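You operate a simulated robot arm through the tools that you are given. There is no shell and no other tool. Be economical: measure what you need, move in short steps, check, and stop when the job is done.

The job below is to be done with a simulated robot arm. You get a single attempt, and the scene is never put back.

## Task
Take the purple brush on the side table and put it away on the rack bench.
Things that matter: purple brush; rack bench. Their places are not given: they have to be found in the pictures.

It is judged by the outcome, as a careful person would: the job done as asked, and still so three seconds after it is handed in. It fails if anything else is knocked over, pushed out of place, dropped, spilled or broken.

## Robot
A 7-joint arm with a two-finger parallel gripper, fixed in place. Base frame: the origin is at the foot of the arm, x ahead of it, y to its left, z up; the work surface is at about z = 80. Lengths are in cm, angles in degrees, forces in N, time in s.
With the tool pointing down near the work surface it reaches from about 24 to 68 cm from the base axis. Its first joint turns from -66.0 to 66.0 degrees. Payload 2.4 kg.
Tool frame: the origin (TCP) lies between the finger pads and is the grasp point; the fingertips stand 3 cm ahead of it; z points along the fingers, y is the line along which they close. The gripper opens to 9.4 cm. The fingers are 2.8 cm wide and 1 cm thick; the gripper's body (5 by 9.6 cm) begins 5.5 cm behind the TCP.
Orientation is that of the tool frame in the base frame, as a unit quaternion [x, y, z, w]. With the fingers straight down and closing along the base's y, the tool's x points along the base's -x, its y along +y and its z along -z.

## Interface
- The arm moves only by the tool apply_moves. Its argument "increments" is a list of rows, each an object of numbers (a shift or turn left out is 0, a gripper value left out holds the last): "rx", "ry", "rz": the turn, a rotation vector about the tool's x, y, z in degrees; "x", "y", "z": the shift along the tool's x, y, z in cm; "gripper": the gripper command, from -1 (shut) to 1 (fully open), values between in proportion. In form: [{"rx": .., "ry": .., "rz": .., "x": .., "y": .., "z": .., "gripper": ..}, ...]. A call has 1 to 20 rows; each row is the pose to reach, as a shift and turn from the pose commanded when the call began, along the tool's axes at that moment. A row lasts 0.2 s, in which the tool goes at most 5 cm and 8.6 degrees; a call with a longer step from one row to the next is refused whole, and so is a gripper value outside its range. Where a pose cannot be reached the arm comes as near as it can. A force on the tool above 40 N (or 10 N above the force at the start of the call, whichever is more), or a blocked arm, ends the call early, and 0.2 s more pass. The fingers move at their own pace (about 15.3 cm/s each) and stop on an object; they squeeze with about 24 N. The grip force told is the motor's: it shows also when the fingers shut on nothing. Time passes only in rows, and 0.2 s behind the last, so rows that repeat a pose let the fingers close. The reply holds the time, the measured pose of the TCP, the force on the tool along the base axes, the opening and the grip force, in the units named above and with some noise, and new pictures: "pictures" is both (left out), scene, wrist or none.
- Cameras (640 x 400 px; columns grow to the right, rows downward): "scene" is fixed at [1.38, 46.93, 144.27]; the picture's right is [-0.77, -0.64, 0.00], its down [-0.38, 0.45, -0.81] and it looks along [0.52, -0.62, -0.59] (base axes); focal length 312 px, centre (320, 200). "wrist" rides on the gripper at [-3.7, 0, -5.8] in the tool frame; the picture's right is [0.00, -1.00, 0.00], its down [0.97, 0.00, -0.24] and it looks along [0.24, 0.00, 0.97] (tool axes); focal length 218 px, centre (320, 200).
- probe_pixels(camera, pixels): for up to 12 pixels [column, row] of the newest picture of that camera ("zoom" is the newest enlarged one), the place [x, y, z] in the base frame of the surface seen there, good to about 0.3 cm, but the place of the scene camera against the robot may be out by one fixed shift of up to 2.5 cm in any direction. It takes no simulated time.
- zoom(camera, box): a new picture of the part [left, top, right, bottom] of that camera's present view, enlarged. It takes no simulated time.
- finish_job(): hands the job in; it is judged then, once.

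Keep the steps short. Do not move on a guess: measure, check each grasp and each placing, and mend mistakes. In all there are 60 turns and 120 pictures (those below and enlarged ones count). Leave the gripper open and the arm clear of the work at the hand-in unless told otherwise, and finish with a single line.

The tools are called after "Call:" as name(argument=value, ...) on one line, values as JSON. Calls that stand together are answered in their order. apply_moves: Moves the arm, as the interface text tells. Its arguments: {"type":"object","properties":{"increments":{"type":"array"},"pictures":{"type":"string","enum":["both","scene","wrist","none"]}},"required":["increments"]} The other tools are called the same way: probe_pixels (camera, pixels) gives the place of the surface under pixels of a picture; zoom (camera, box) takes an enlarged picture of a part of a camera's view; finish_job () hands the job in.

At the start:

```text
time_s: 0.0
tcp_pos: [26.79, -26.1, 108.09]
tcp_rot: [0.0, 1.0, 0.0, -0.001]
ft_force: [-0.1, 0.4, -1.2]
finger_gap: 9.39
gripper_force: 0.1
```

scene: 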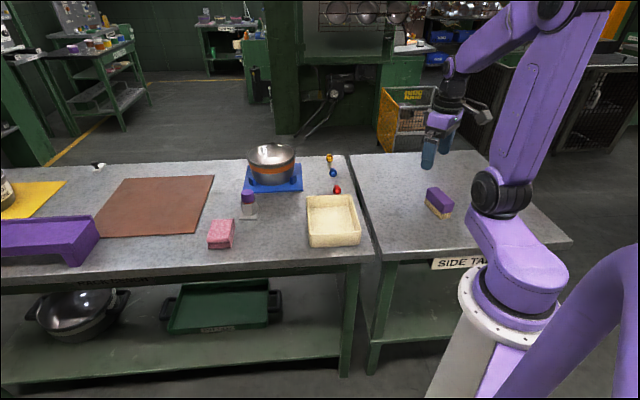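
wrist: 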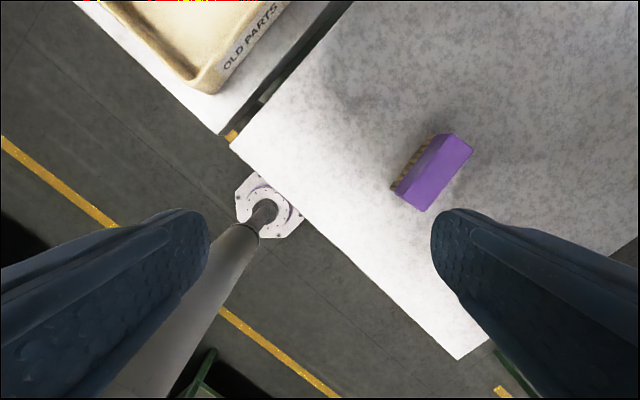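

I see the purple brush on the side table at scene (440,202). I don't yet know which thing is the rack bench, so I'll enlarge the views to read labels and measure the brush.

Call:
zoom(camera="scene", box=[0, 140, 320, 340])

Call:
zoom(camera="scene", box=[220, 130, 540, 330])

Call:
probe_pixels(camera="wrist", pixels=[[448, 134], [473, 152], [423, 211], [395, 188], [435, 170], [405, 165], [425, 138], [390, 186], [480, 200], [350, 150]])

Call:
probe_pixels(camera="scene", pixels=[[440, 195], [438, 212], [400, 200], [334, 215], [155, 205], [272, 180], [45, 235], [30, 195], [250, 210], [220, 235], [290, 205], [90, 260]])

```text
2.00 times, centred on (160, 240) of scene
```

zoom: 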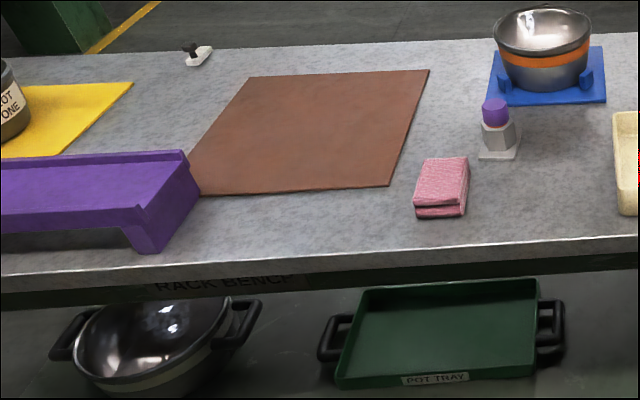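

```text
2.00 times, centred on (380, 230) of scene
```

zoom: 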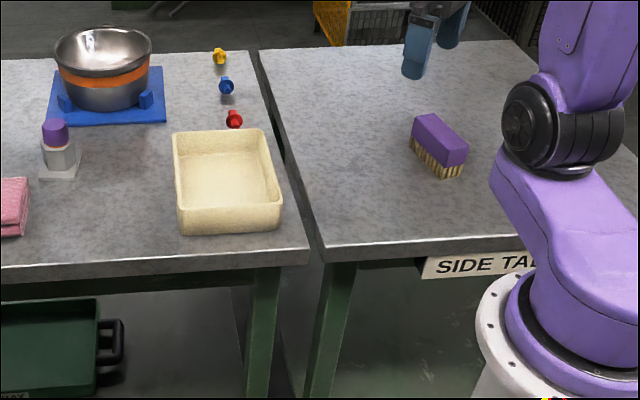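

```text
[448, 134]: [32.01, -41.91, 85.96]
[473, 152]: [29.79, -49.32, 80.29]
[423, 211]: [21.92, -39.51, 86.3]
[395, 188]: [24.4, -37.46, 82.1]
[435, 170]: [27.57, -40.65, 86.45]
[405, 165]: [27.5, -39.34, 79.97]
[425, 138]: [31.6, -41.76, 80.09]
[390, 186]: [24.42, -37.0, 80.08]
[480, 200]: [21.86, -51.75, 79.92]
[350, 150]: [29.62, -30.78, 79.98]
```

```text
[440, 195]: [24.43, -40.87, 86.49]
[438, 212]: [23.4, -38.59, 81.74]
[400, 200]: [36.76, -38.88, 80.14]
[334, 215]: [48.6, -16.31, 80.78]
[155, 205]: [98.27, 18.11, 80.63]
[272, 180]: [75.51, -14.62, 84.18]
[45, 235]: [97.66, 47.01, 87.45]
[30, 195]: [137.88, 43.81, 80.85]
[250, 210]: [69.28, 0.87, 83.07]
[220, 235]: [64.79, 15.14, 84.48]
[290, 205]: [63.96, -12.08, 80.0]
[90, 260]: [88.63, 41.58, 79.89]
```

The label on the left bench's front edge reads "RACK BENCH". I'll look closer at what is on it, in case something there is made for the brush.

Call:
zoom(camera="scene", box=[0, 170, 160, 300])

Call:
zoom(camera="scene", box=[195, 135, 375, 265])

Call:
probe_pixels(camera="scene", pixels=[[270, 240], [260, 262], [355, 258], [285, 225], [310, 246], [307, 200], [357, 244], [352, 197], [236, 222], [234, 246], [240, 218], [257, 218]])

Call:
zoom(camera="wrist", box=[360, 110, 520, 230])

```text
3.08 times, centred on (80, 235) of scene
```

zoom: 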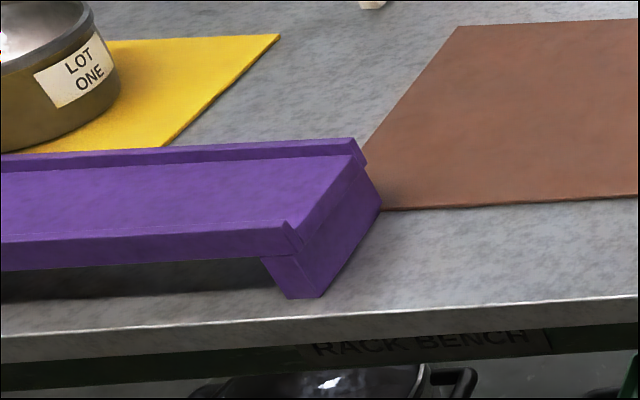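

```text
3.08 times, centred on (285, 200) of scene
```

zoom: 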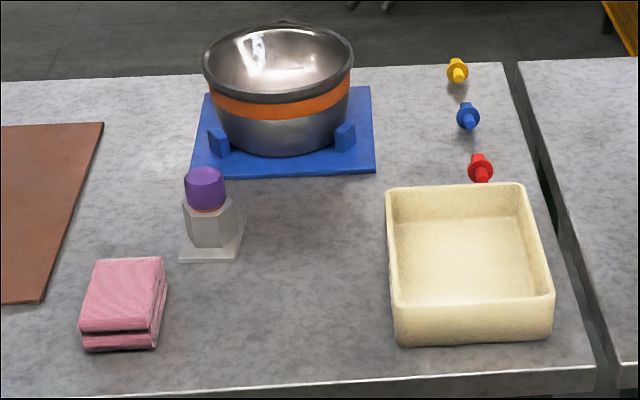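

```text
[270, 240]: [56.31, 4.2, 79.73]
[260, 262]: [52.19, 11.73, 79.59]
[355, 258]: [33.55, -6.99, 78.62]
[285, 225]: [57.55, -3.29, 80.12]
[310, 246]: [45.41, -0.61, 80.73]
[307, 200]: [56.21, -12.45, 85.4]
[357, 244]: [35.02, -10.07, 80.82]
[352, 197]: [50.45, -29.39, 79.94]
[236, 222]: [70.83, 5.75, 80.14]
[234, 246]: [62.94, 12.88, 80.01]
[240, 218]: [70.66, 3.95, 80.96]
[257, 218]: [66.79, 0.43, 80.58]
```

```text
3.33 times, centred on (440, 170) of wrist
```

zoom: 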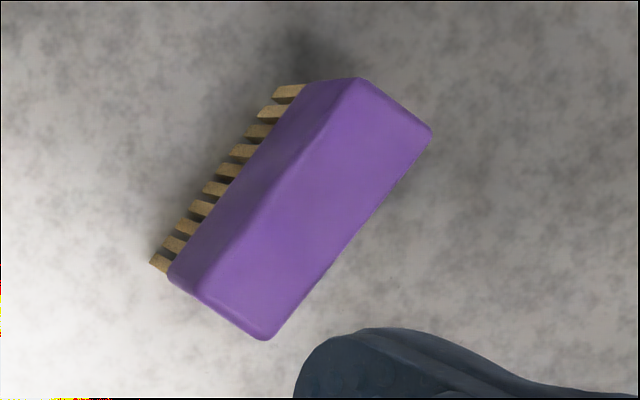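

The bench has a clear area around scene (275,235), between the cloth, holder and bin. I'll measure the brush's top corners in the zoomed wrist picture to get its axis and width.

Call:
probe_pixels(camera="zoom", pixels=[[356, 86], [422, 132], [265, 330], [206, 294], [280, 210], [360, 220], [310, 215], [172, 275], [310, 86], [160, 264]])

```text
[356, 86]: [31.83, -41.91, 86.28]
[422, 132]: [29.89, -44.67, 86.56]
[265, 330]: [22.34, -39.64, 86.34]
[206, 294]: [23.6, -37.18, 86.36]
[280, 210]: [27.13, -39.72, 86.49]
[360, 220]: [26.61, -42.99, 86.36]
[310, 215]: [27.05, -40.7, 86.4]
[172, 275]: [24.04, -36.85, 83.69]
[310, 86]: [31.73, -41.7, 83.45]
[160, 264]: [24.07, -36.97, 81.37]
```

The brush's centre is about (26.9, -40.85), its top is at z 86.4, and it measures about 9.5 x 3.6 cm with its long axis at -32°. I'll move above it with the gripper turned 32° and open, stopping at z ≈ 96 to check.

Call:
apply_moves(increments=[{"y": -3, "z": 2, "rz": 6.4, "gripper": 1}, {"y": -6, "z": 4, "rz": 12.8}, {"y": -9, "z": 7, "rz": 19.1}, {"y": -12, "z": 10, "rz": 25.5}, {"x": -0.1, "y": -14.75, "z": 12, "rz": 31.8}, {"x": -0.1, "y": -14.75, "z": 12, "rz": 31.8}], pictures="both")

```text
time_s: 1.4
tcp_pos: [26.61, -41.0, 96.08]
tcp_rot: [0.275, 0.961, 0.0, 0.0]
ft_force: [0.6, -0.5, 0.2]
finger_gap: 9.4
gripper_force: 0.1
```

scene: 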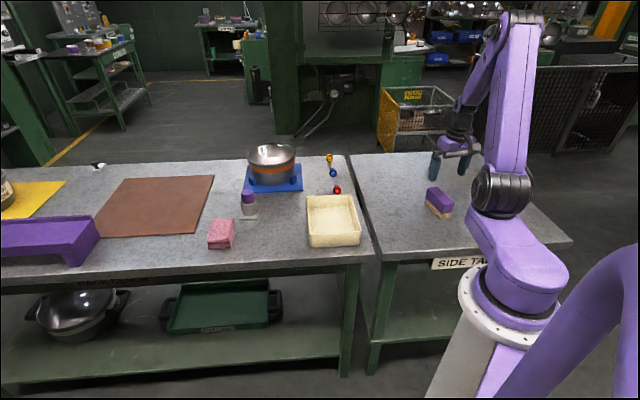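
wrist: 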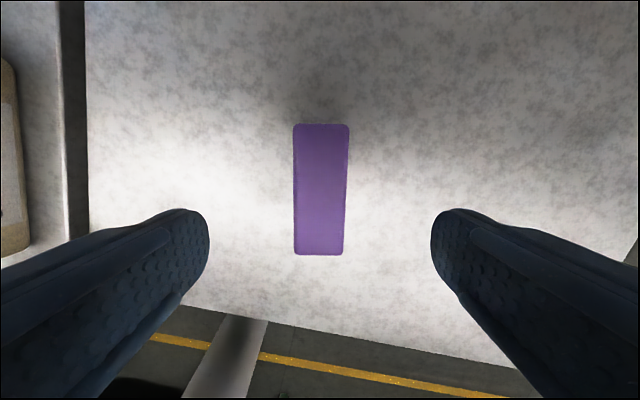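

The brush is centred between the fingers and lined up, at columns 293–349. I'll probe its ends once more before going down.

Call:
probe_pixels(camera="wrist", pixels=[[321, 128], [319, 250], [297, 190], [345, 190], [320, 190]])

```text
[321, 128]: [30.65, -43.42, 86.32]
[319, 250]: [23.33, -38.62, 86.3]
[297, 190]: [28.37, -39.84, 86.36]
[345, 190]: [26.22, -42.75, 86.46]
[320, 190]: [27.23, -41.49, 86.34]
```

The brush centre is (27.0, -41.1), within 0.4 cm of the TCP. I'll go straight down to z ≈ 84.5 and close.

Call:
apply_moves(increments=[{"x": -0.3, "z": 3}, {"x": -0.3, "z": 6}, {"x": -0.3, "z": 9}, {"x": -0.3, "z": 10.5}, {"x": -0.3, "z": 11.5}, {"x": -0.3, "z": 11.5}, {"x": -0.3, "z": 11.5, "gripper": -1}, {"x": -0.3, "z": 11.5, "gripper": -1}, {"x": -0.3, "z": 11.5, "gripper": -1}, {"x": -0.3, "z": 11.5, "gripper": -1}], pictures="both")

```text
time_s: 3.6
tcp_pos: [26.92, -40.92, 84.48]
tcp_rot: [0.274, 0.962, 0.0, 0.0]
ft_force: [-0.1, -0.1, 0.3]
finger_gap: 4.37
gripper_force: 24.5
```

scene: 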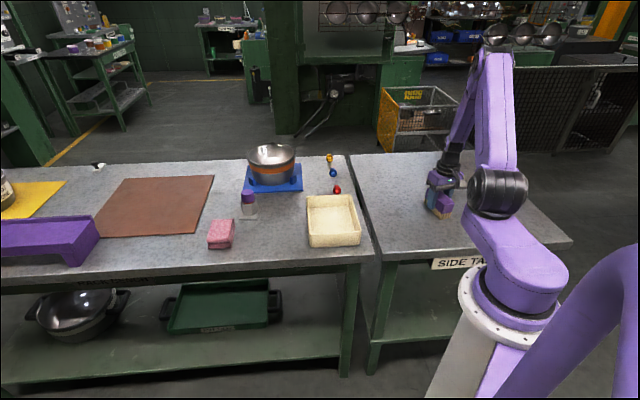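
wrist: 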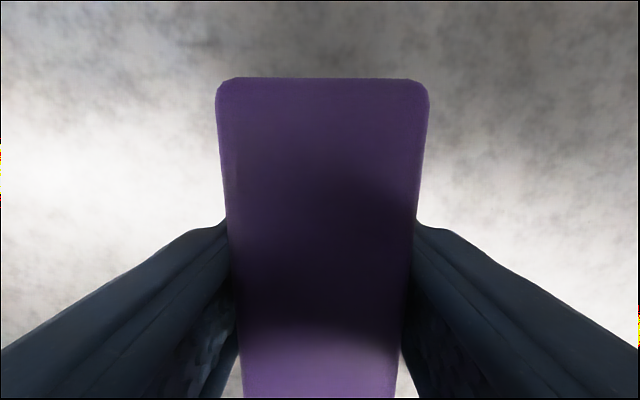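

The grip holds at a gap of 4.37 cm and 24.5 N. I'll lift straight up to about z = 110.

Call:
apply_moves(increments=[{"z": -2}, {"z": -5}, {"z": -9}, {"z": -13}, {"z": -17}, {"z": -21}, {"z": -25}, {"z": -25}], pictures="both")

```text
time_s: 5.4
tcp_pos: [26.69, -40.66, 109.59]
tcp_rot: [0.274, 0.962, 0.0, 0.0]
ft_force: [-0.3, -0.1, -0.8]
finger_gap: 4.38
gripper_force: 23.8
```

scene: 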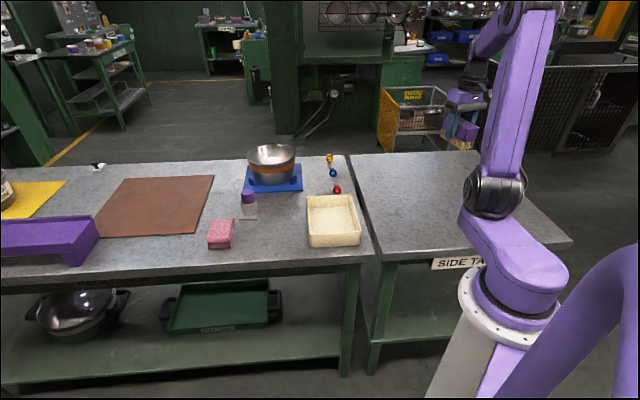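
wrist: 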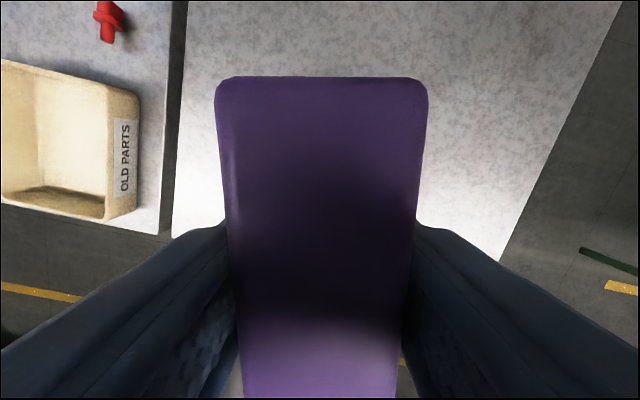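

The brush is held well. I'll carry it at z ≈ 110 over to above about (57, 3), turning it to lie along the bench, and look there before lowering.

Call:
apply_moves(increments=[{"x": -0.2, "y": 3.8, "rz": -5.5}, {"x": -0.4, "y": 7.6, "rz": -11}, {"x": -0.6, "y": 11.4, "rz": -16.5}, {"x": -0.8, "y": 15.2, "rz": -22}, {"x": -1.0, "y": 19, "rz": -27.5}, {"x": -1.2, "y": 22.8, "rz": -33}, {"x": -1.4, "y": 26.6, "rz": -38.5}, {"x": -1.6, "y": 30.4, "rz": -44}, {"x": -1.8, "y": 34.2, "rz": -49.5}, {"x": -2.0, "y": 38, "rz": -55}, {"x": -2.2, "y": 41.8, "rz": -60.5}, {"x": -2.4, "y": 45.6, "rz": -66}, {"x": -2.6, "y": 49.4, "rz": -71.5}, {"x": -2.7, "y": 53.1, "rz": -76.8}, {"x": -2.7, "y": 53.1, "rz": -76.8}], pictures="both")

```text
time_s: 8.6
tcp_pos: [57.31, 2.84, 109.88]
tcp_rot: [-0.383, 0.924, 0.0, 0.0]
ft_force: [0.0, 0.1, -0.8]
finger_gap: 4.39
gripper_force: 23.6
```

scene: 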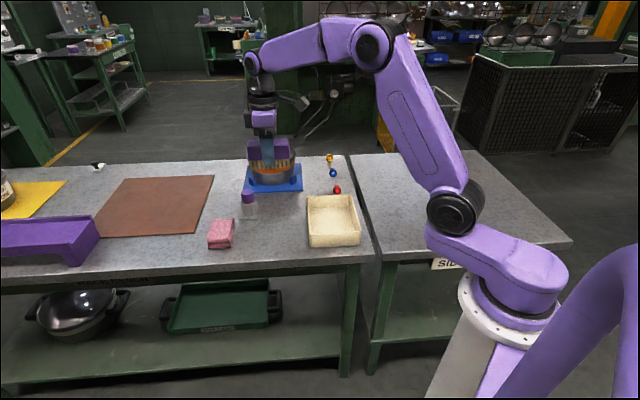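
wrist: 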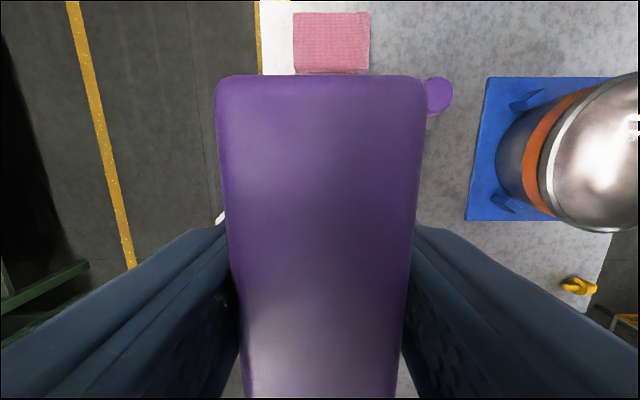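

Now above the bench, I see the cloth at wrist (332,40), the holder's purple cap at (440,95) and the bench edge at about (258,40). I'll measure these in the accurate wrist frame.

Call:
probe_pixels(camera="wrist", pixels=[[300, 68], [365, 68], [440, 95], [432, 112], [435, 125], [262, 60], [222, 212], [470, 218], [440, 180], [510, 90], [455, 130], [280, 50]])

Call:
zoom(camera="wrist", box=[400, 60, 500, 130])

Call:
probe_pixels(camera="scene", pixels=[[248, 192], [310, 246], [307, 200], [357, 244], [242, 219], [256, 218], [250, 205], [209, 245], [231, 247]])

```text
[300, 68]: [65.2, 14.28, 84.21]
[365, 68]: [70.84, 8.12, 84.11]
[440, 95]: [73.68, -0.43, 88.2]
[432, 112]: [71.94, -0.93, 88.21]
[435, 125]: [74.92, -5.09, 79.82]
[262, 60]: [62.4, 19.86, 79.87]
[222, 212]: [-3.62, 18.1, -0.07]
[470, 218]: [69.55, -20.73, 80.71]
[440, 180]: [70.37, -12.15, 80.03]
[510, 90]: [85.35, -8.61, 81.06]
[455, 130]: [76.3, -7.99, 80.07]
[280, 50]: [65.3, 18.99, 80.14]
```

```text
5.71 times, centred on (450, 95) of wrist
```

zoom: 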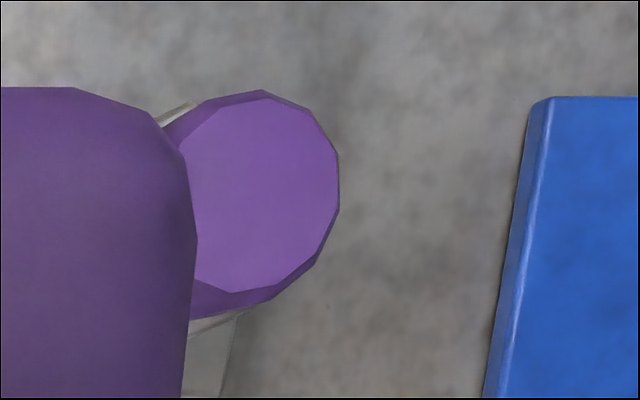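

```text
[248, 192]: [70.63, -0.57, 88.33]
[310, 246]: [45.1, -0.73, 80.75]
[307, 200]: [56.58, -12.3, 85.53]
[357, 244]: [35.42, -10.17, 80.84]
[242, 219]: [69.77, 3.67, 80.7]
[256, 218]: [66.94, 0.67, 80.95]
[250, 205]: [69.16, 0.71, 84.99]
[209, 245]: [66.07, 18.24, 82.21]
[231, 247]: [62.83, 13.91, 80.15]
```

The wrist frame puts the scene camera about 2 cm short in x. In true coordinates the bin wall is about 5 cm from the brush's near end, the holder is more than 7 cm to the side, the cloth is beyond that, and the bench edge is about 6 cm away. This spot is clear, so I'll lower to just above contact.

Call:
apply_moves(increments=[{"z": 4}, {"z": 8}, {"z": 12}, {"z": 16}, {"z": 19}, {"z": 21.5}, {"z": 23}, {"z": 24}, {"z": 24}], pictures="both")

```text
time_s: 10.6
tcp_pos: [57.34, 2.59, 85.5]
tcp_rot: [-0.382, 0.924, 0.0, 0.0]
ft_force: [0.3, -0.2, -0.6]
finger_gap: 4.4
gripper_force: 23.8
```

scene: 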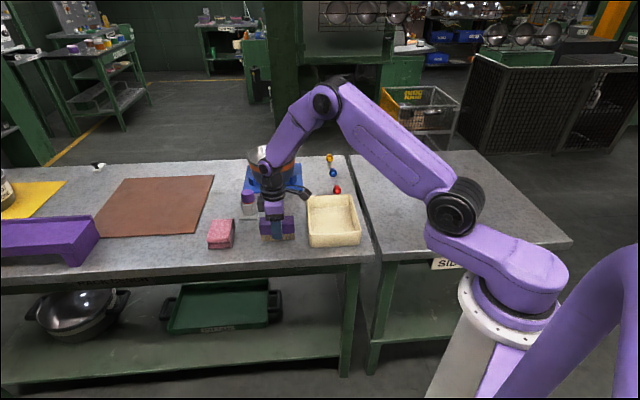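
wrist: 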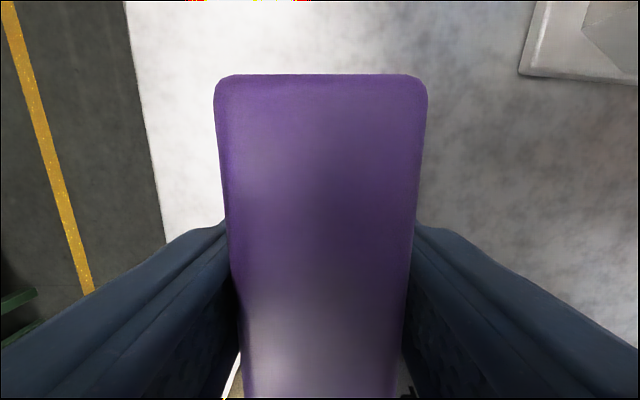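

The brush is about 1 cm above the bench and clear of everything. I'll lower the last 1 cm in small steps.

Call:
apply_moves(increments=[{"z": 0.4}, {"z": 0.7}, {"z": 0.9}, {"z": 1.0}, {"z": 1.0}], pictures="scene")

Call:
zoom(camera="scene", box=[200, 160, 360, 270])

```text
time_s: 11.8
tcp_pos: [57.35, 2.72, 84.52]
tcp_rot: [-0.383, 0.924, 0.0, 0.0]
ft_force: [-2.9, -1.9, 10.0]
finger_gap: 4.39
gripper_force: 24.1
```

scene: 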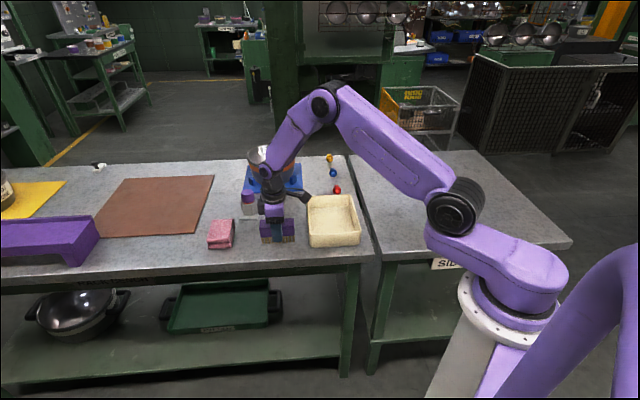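

```text
3.64 times, centred on (280, 215) of scene
```

zoom: 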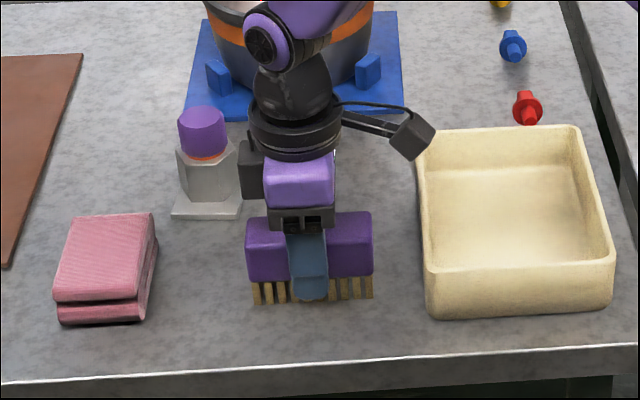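

The bristles rest on the bench with a 10 N contact force and nothing else is touched. I'll open the gripper and rise straight up.

Call:
apply_moves(increments=[{"z": -0.1, "gripper": 0.5}, {"z": -0.1, "gripper": 0.5}, {"z": -0.1, "gripper": 0.5}, {"z": -2}, {"z": -5}, {"z": -9}, {"z": -13}, {"z": -17}, {"z": -21}, {"z": -25, "gripper": 1}, {"z": -25, "gripper": 1}], pictures="both")

Call:
zoom(camera="scene", box=[200, 160, 360, 270])

```text
time_s: 14.2
tcp_pos: [57.23, 2.79, 109.62]
tcp_rot: [-0.382, 0.924, 0.0, 0.0]
ft_force: [0.0, 0.1, 0.3]
finger_gap: 9.39
gripper_force: 0.0
```

scene: 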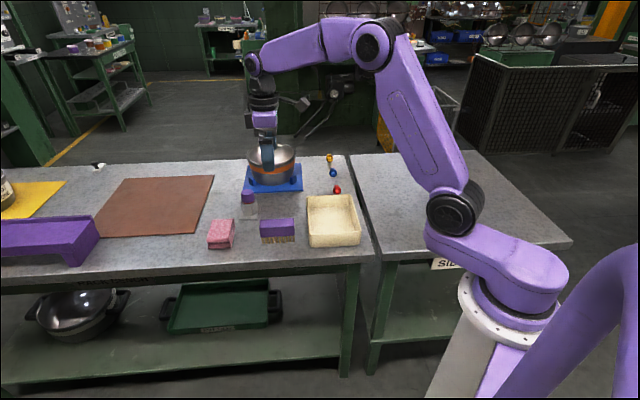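
wrist: 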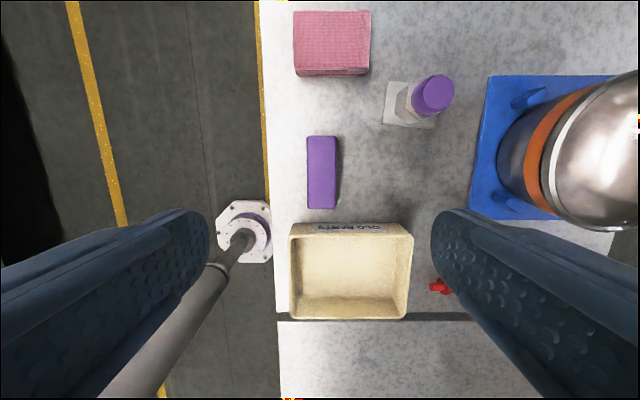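

```text
3.64 times, centred on (280, 215) of scene
```

zoom: 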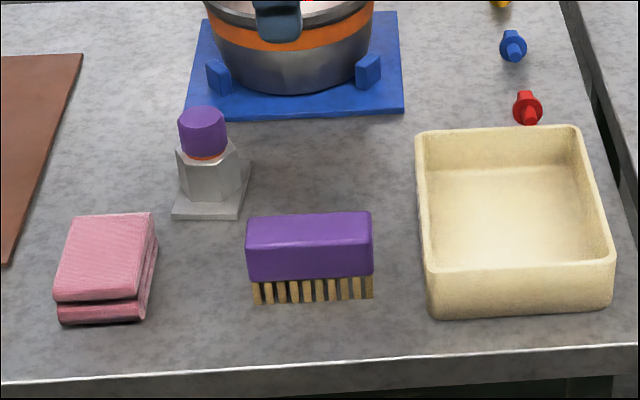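

The brush stands steady, bristles down, on the rack bench. Nothing else moved, the gripper is open and the arm is well clear. I'm handing it in.

Call:
finish_job()

```text
The job is handed in.
```

The purple brush is on the rack bench, standing bristles-down in a clear spot between the pink cloth and the parts bin, and nothing else was disturbed.
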